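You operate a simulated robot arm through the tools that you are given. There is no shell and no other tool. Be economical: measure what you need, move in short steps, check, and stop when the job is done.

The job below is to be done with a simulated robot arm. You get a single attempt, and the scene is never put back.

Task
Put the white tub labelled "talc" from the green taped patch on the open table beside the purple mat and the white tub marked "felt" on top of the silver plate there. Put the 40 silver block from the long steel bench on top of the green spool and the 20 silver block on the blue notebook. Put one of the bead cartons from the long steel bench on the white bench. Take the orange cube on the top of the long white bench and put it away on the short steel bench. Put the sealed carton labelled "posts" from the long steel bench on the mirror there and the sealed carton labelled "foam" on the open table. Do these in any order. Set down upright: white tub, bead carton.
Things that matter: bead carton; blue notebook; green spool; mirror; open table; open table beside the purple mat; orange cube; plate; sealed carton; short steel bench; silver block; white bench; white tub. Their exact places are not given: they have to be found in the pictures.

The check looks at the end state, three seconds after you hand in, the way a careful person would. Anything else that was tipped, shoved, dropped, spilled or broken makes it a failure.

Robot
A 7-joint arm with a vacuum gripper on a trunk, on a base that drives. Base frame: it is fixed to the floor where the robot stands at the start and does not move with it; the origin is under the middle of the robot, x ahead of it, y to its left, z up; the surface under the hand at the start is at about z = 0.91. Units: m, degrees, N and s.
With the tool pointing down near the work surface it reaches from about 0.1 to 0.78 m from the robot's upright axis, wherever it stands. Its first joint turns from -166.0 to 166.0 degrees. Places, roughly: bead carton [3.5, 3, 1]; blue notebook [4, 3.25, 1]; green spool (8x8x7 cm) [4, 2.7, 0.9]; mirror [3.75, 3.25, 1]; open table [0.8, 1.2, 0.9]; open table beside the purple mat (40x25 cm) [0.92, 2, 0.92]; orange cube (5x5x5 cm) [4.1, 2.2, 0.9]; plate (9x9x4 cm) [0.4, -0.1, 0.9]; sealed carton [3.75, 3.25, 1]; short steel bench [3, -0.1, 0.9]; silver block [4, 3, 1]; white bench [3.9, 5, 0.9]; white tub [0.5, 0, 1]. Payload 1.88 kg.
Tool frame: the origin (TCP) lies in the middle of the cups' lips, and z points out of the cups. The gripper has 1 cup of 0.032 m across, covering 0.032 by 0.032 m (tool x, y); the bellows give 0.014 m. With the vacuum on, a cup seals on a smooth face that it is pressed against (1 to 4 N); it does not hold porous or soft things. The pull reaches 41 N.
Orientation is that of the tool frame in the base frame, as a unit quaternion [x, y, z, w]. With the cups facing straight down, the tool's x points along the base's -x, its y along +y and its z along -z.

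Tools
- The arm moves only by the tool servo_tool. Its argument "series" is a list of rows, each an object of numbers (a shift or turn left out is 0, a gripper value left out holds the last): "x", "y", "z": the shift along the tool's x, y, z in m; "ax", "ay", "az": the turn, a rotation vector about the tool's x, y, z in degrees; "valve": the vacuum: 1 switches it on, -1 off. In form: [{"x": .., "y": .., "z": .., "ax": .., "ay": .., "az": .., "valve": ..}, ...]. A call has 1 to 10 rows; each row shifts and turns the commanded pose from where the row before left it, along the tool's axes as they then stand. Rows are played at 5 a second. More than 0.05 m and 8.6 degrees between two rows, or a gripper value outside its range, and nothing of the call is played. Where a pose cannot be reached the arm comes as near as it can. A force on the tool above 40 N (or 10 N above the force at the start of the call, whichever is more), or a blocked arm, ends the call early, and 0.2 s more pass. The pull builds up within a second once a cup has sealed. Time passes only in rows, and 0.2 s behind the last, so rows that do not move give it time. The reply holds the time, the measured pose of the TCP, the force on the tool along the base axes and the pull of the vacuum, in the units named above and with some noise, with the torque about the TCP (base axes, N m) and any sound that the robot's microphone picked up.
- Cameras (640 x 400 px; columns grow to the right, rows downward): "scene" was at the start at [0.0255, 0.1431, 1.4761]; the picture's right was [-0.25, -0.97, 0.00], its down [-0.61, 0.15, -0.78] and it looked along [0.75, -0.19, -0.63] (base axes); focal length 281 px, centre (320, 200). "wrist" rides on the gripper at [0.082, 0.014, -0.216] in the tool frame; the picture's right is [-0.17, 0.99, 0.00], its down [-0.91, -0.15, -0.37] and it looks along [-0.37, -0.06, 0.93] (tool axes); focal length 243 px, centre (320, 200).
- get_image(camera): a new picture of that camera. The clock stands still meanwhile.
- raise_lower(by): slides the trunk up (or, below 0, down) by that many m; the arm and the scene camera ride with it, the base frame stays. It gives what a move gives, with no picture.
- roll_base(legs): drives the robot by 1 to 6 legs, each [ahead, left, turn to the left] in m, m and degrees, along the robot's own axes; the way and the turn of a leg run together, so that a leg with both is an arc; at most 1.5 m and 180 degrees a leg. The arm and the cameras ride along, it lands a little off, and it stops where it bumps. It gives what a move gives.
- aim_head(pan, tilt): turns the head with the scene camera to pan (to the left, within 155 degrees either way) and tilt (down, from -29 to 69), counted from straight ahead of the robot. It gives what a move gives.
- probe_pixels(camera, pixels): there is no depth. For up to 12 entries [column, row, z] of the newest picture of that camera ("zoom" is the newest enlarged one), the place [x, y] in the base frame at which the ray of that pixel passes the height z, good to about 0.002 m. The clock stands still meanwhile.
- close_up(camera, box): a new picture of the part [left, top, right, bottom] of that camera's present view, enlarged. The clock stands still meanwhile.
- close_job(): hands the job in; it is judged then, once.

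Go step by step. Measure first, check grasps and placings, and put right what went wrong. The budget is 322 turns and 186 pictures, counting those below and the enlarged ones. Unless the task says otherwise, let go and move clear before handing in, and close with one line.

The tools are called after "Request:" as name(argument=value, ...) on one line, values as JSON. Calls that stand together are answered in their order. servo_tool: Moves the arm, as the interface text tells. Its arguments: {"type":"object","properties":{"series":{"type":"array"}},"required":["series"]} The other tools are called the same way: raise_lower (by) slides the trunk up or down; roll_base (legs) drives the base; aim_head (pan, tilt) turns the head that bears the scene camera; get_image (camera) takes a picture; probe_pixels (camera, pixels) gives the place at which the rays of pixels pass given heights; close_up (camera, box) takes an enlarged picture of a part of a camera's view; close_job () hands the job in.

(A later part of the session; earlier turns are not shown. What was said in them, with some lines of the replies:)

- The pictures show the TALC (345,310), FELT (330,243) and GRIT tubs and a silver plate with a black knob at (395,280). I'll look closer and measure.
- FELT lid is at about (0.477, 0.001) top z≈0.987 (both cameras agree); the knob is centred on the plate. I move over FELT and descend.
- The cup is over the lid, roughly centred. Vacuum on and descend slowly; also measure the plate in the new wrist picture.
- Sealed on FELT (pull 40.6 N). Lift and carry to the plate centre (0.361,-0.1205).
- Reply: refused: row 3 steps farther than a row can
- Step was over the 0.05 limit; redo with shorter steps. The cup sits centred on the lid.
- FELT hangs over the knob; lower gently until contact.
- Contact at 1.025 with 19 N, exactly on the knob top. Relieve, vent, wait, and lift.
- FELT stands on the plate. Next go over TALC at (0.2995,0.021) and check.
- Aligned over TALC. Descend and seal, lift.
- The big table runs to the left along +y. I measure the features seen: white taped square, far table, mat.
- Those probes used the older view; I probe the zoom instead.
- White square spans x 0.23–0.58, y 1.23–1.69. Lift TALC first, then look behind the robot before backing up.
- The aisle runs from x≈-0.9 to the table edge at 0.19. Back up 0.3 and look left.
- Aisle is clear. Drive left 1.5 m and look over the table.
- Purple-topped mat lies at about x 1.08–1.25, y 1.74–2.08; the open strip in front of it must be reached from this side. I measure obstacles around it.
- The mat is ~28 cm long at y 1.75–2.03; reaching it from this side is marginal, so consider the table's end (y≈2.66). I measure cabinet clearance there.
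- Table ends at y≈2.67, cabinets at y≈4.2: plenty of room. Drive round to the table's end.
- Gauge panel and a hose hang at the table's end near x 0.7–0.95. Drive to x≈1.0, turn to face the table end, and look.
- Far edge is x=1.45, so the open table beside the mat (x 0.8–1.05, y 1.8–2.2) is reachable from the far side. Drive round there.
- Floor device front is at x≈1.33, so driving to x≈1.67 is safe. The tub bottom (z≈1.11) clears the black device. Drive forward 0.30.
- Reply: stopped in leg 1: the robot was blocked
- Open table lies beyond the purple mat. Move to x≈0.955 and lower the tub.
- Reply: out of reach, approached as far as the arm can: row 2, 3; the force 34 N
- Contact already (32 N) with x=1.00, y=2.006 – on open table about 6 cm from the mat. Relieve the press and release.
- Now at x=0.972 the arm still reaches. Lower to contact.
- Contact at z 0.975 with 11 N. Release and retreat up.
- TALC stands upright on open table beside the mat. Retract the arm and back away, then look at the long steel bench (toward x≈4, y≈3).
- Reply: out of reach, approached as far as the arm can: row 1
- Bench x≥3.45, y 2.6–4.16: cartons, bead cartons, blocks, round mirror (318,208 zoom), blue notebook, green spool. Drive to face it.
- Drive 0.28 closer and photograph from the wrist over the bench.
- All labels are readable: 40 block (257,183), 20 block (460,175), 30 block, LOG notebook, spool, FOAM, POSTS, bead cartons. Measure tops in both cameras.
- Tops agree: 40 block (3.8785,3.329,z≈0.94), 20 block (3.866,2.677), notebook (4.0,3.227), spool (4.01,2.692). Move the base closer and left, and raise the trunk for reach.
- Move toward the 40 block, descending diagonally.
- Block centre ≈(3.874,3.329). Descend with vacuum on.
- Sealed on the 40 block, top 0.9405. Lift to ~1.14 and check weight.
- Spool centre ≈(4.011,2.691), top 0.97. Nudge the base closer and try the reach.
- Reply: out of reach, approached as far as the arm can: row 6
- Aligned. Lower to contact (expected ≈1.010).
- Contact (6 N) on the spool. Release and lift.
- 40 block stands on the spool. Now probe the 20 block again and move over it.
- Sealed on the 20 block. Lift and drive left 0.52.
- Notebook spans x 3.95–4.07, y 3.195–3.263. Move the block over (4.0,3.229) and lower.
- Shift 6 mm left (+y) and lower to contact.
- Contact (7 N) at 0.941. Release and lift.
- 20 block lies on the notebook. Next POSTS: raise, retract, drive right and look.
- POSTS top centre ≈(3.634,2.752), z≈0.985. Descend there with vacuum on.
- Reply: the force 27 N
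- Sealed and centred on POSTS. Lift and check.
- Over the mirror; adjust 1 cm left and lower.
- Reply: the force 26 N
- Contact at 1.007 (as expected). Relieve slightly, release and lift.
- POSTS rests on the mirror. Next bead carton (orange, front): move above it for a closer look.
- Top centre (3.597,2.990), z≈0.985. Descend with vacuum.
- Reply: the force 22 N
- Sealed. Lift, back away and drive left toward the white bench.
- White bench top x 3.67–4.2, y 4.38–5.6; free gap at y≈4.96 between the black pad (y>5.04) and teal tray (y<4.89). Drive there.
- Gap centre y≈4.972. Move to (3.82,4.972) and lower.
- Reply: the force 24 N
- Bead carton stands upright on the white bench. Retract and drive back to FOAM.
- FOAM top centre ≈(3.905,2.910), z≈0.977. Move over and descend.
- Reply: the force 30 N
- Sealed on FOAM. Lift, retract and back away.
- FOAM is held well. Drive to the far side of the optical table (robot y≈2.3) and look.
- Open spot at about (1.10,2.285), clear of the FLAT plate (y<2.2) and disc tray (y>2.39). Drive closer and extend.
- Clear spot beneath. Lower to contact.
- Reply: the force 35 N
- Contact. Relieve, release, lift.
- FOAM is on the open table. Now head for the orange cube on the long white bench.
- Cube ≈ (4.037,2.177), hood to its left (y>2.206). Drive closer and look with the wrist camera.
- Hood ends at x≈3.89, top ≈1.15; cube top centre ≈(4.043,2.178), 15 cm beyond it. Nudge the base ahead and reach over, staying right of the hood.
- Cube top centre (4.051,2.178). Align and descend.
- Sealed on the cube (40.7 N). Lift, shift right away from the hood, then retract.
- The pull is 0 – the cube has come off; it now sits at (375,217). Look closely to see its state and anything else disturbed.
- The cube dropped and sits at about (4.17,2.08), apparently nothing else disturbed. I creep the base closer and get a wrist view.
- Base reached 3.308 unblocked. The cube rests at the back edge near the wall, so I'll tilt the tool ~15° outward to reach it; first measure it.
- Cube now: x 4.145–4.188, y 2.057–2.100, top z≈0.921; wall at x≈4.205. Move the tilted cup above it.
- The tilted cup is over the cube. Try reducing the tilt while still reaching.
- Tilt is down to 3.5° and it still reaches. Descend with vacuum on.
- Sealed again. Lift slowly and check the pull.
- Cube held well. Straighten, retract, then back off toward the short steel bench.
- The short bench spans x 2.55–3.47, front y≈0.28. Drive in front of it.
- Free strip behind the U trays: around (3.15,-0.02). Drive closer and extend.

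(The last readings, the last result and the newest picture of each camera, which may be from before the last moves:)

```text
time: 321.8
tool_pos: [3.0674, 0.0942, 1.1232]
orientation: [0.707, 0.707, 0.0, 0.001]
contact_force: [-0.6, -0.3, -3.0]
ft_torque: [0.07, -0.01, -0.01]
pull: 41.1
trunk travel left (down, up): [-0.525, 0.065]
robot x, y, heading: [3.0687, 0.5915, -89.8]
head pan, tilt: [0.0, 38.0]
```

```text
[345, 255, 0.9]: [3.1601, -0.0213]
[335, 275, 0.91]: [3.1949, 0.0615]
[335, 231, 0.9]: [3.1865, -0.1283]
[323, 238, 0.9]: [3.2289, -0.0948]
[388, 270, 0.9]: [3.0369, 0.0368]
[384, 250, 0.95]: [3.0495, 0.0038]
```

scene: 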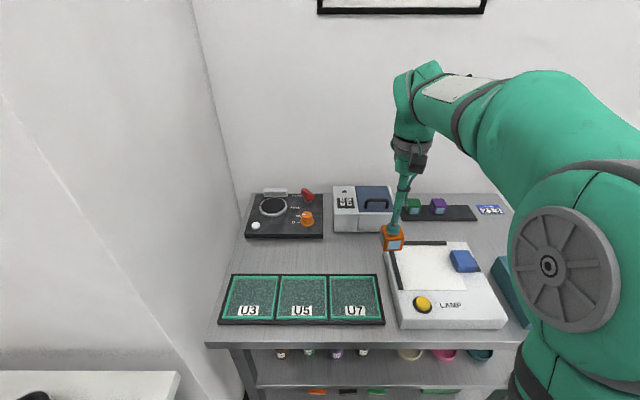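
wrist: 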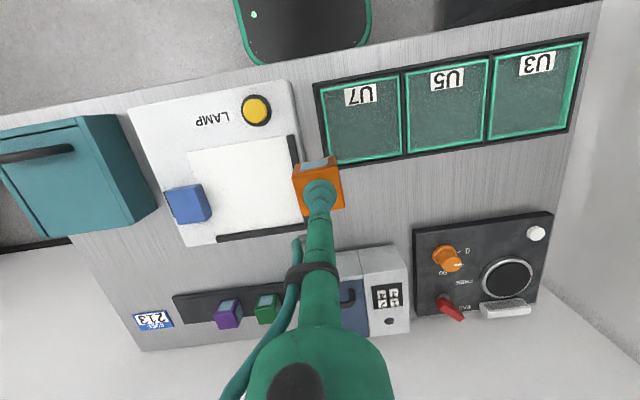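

Request:
servo_tool(series=[{"x": -0.03, "y": 0.025}, {"x": -0.03, "y": 0.025}, {"x": -0.03, "y": 0.025}, {"x": -0.024, "y": 0.018}, {"z": 0.04}, {"z": 0.04}, {"z": 0.04}, {}])

Request:
close_up(camera="scene", box=[220, 170, 420, 300])

Request:
get_image(camera="wrist")

```text
time: 323.6
tool_pos: [3.1609, -0.0177, 1.0043]
orientation: [0.706, 0.708, 0.0, 0.0]
contact_force: [0.0, -0.2, -2.4]
ft_torque: [0.02, -0.01, -0.03]
pull: 41.3
trunk travel left (down, up): [-0.525, 0.065]
robot x, y, heading: [3.0732, 0.5925, -89.9]
head pan, tilt: [0.0, 38.0]
```

```text
3.08 times, centred on (320, 235) of scene
```

zoom: 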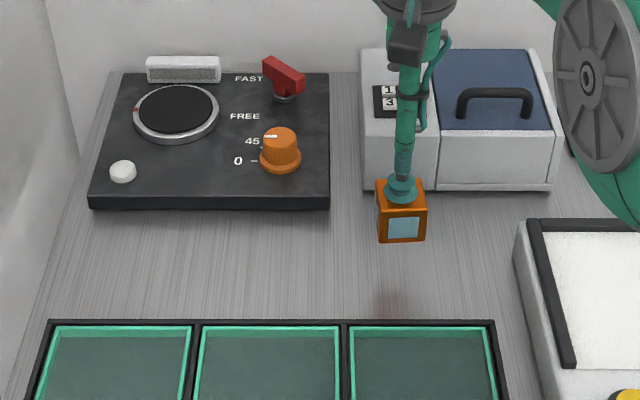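

```text
53 pictures are left
```

wrist: 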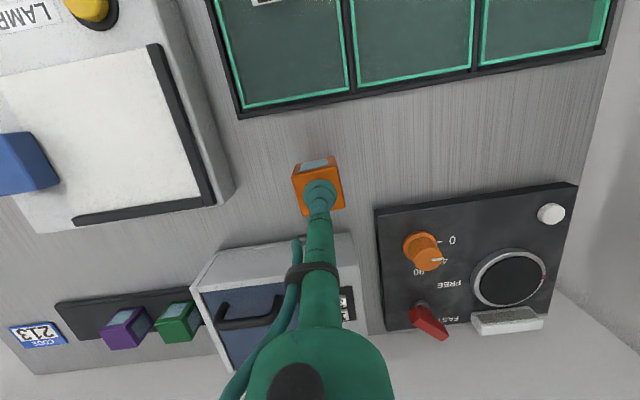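

Clear beneath. Lower to contact.

Request:
servo_tool(series=[{"z": 0.035}, {"z": 0.012}, {"z": 0.005}, {"z": 0.003}, {"z": 0.003}, {}])

```text
time: 325.0
tool_pos: [3.159, -0.0165, 0.9471]
orientation: [0.706, 0.708, 0.0, 0.0]
contact_force: [-0.2, -0.5, -0.8]
ft_torque: [0.0, 0.01, 0.0]
pull: 40.6
trunk travel left (down, up): [-0.525, 0.065]
robot x, y, heading: [3.0699, 0.5932, -89.9]
head pan, tilt: [0.0, 38.0]
```

Request:
servo_tool(series=[{"z": 0.003}, {"z": 0.003}, {}])

```text
time: 325.8
tool_pos: [3.1598, -0.0167, 0.9429]
orientation: [0.706, 0.708, -0.003, 0.002]
contact_force: [-1.9, 5.0, 27.9]
ft_torque: [-0.21, 0.03, -0.07]
pull: 40.3
trunk travel left (down, up): [-0.525, 0.065]
robot x, y, heading: [3.0708, 0.5907, -89.6]
head pan, tilt: [0.0, 38.0]
```

Contact at 0.943. Relieve, release, lift and retract.

Request:
servo_tool(series=[{"z": -0.002}, {"valve": -1}, {}, {}, {}, {"z": -0.01}, {"z": -0.03}, {"z": -0.045}, {"z": -0.045}, {"z": -0.045}])

Request:
servo_tool(series=[{"x": 0.04}, {"x": 0.045}, {"x": 0.045}, {"x": 0.045}, {"x": 0.045}, {"x": 0.045}, {}])

Request:
close_up(camera="scene", box=[220, 170, 520, 350])

```text
time: 328.0
tool_pos: [3.1613, -0.0161, 1.1159]
orientation: [0.706, 0.708, 0.0, -0.001]
contact_force: [-0.1, 0.3, -0.2]
ft_torque: [0.01, -0.02, 0.01]
pull: 0.1
trunk travel left (down, up): [-0.525, 0.065]
robot x, y, heading: [3.0719, 0.5946, -89.9]
head pan, tilt: [0.0, 38.0]
```

```text
time: 329.6
tool_pos: [3.1589, 0.2493, 1.1169]
orientation: [0.707, 0.707, 0.0, 0.0]
contact_force: [-0.1, -0.4, -0.6]
ft_torque: [-0.05, 0.01, -0.03]
pull: 0.0
trunk travel left (down, up): [-0.525, 0.065]
robot x, y, heading: [3.0707, 0.5912, -89.7]
head pan, tilt: [0.0, 38.0]
```

```text
2.13 times, centred on (370, 260) of scene
```

zoom: 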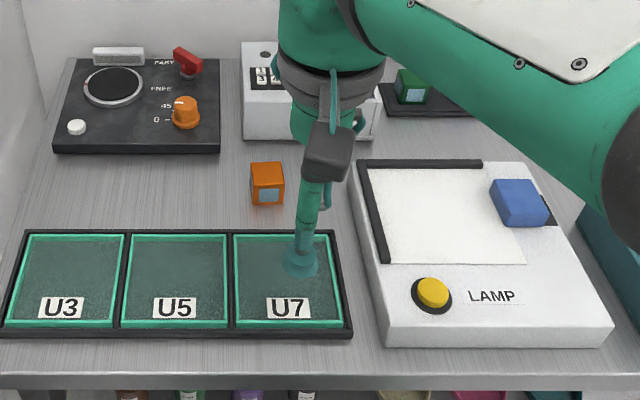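

The cube rests on the short steel bench. Back off and do a final check of the white and long steel benches.

Request:
roll_base(legs=[[-0.6, 0, 0], [-0.8, 0, 0], [0, -0.3, 0], [0, 0, 90]])

Request:
aim_head(pan=15, tilt=33)

Request:
get_image(camera="scene")

Request:
close_up(camera="scene", box=[200, 100, 440, 260])

Request:
aim_head(pan=40, tilt=30)

Request:
close_up(camera="scene", box=[160, 100, 480, 300])

```text
time: 342.4
tool_pos: [3.1205, 2.0845, 1.1162]
orientation: [0.004, 1.0, 0.0, -0.001]
contact_force: [0.6, -0.9, 0.6]
ft_torque: [0.02, -0.04, 0.0]
pull: 0.0
trunk travel left (down, up): [-0.525, 0.065]
robot x, y, heading: [2.7766, 1.9987, -0.8]
head pan, tilt: [0.0, 38.0]
```

```text
time: 343.1
tool_pos: [3.1211, 2.0838, 1.117]
orientation: [0.005, 1.0, 0.0, -0.001]
contact_force: [0.2, 0.7, -0.9]
ft_torque: [-0.02, -0.01, -0.01]
pull: 0.1
trunk travel left (down, up): [-0.525, 0.065]
robot x, y, heading: [2.7819, 2.0001, -0.3]
head pan, tilt: [15.0, 33.0]
```

```text
51 pictures are left
```

scene: 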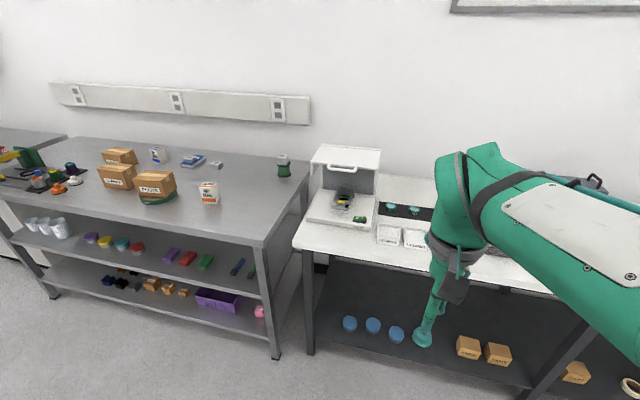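

```text
2.50 times, centred on (320, 180) of scene
```

zoom: 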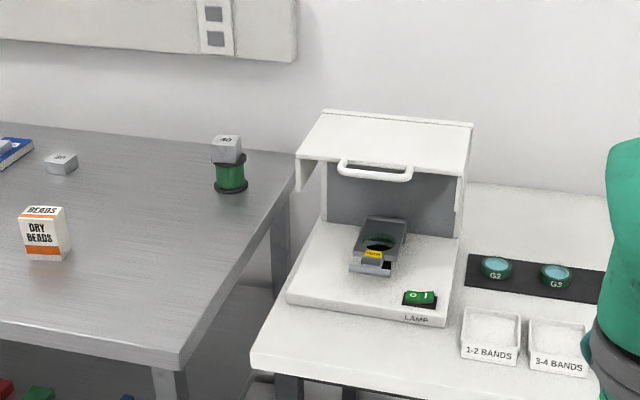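

```text
time: 344.0
tool_pos: [3.1222, 2.0852, 1.1155]
orientation: [0.005, 1.0, 0.0, -0.001]
contact_force: [0.1, 0.4, 0.1]
ft_torque: [-0.01, -0.04, 0.0]
pull: 0.0
trunk travel left (down, up): [-0.525, 0.065]
robot x, y, heading: [2.7779, 2.0001, -0.5]
head pan, tilt: [40.0, 30.0]
```

```text
2.00 times, centred on (320, 200) of scene
```

zoom: 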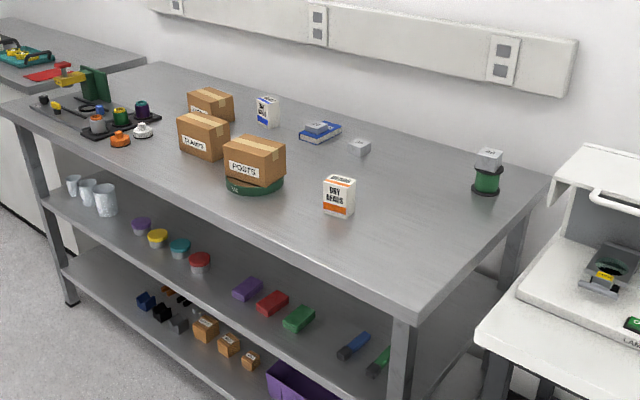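

All placements hold and the white bench is undisturbed. A last look toward the optical table for FELT, TALC and FOAM.

Request:
aim_head(pan=-150, tilt=20)

Request:
get_image(camera="scene")

```text
time: 346.8
tool_pos: [3.1209, 2.0833, 1.1165]
orientation: [0.004, 1.0, 0.0, 0.0]
contact_force: [-0.6, 0.0, 0.2]
ft_torque: [0.02, 0.04, 0.0]
pull: 0.1
trunk travel left (down, up): [-0.525, 0.065]
robot x, y, heading: [2.7776, 1.9995, -0.5]
head pan, tilt: [-150.0, 20.0]
```

```text
48 pictures are left
```

scene: 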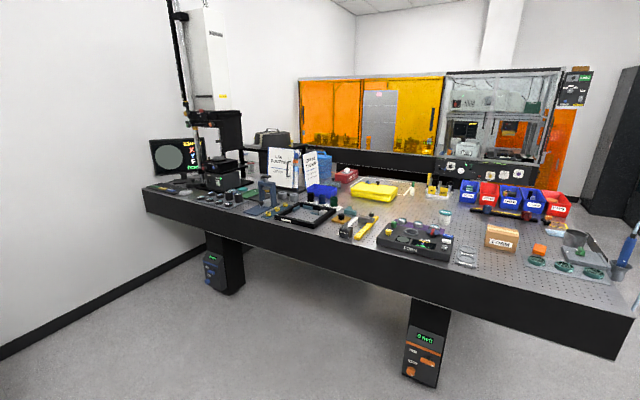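

TALC and FOAM stand as placed. FELT is hidden from here, but it stood steady after release. The vacuum is off and the arm is clear, so I hand in.

Request:
close_job()

```text
The job is handed in.
```

I put all eight items in their places and handed the job in; the orange cube fell once on the way, landed on the long white bench and disturbed nothing I could see. The "felt" tub stands on the knob in the middle of the plate; I saw it stand after release but could not see it again before handing in.
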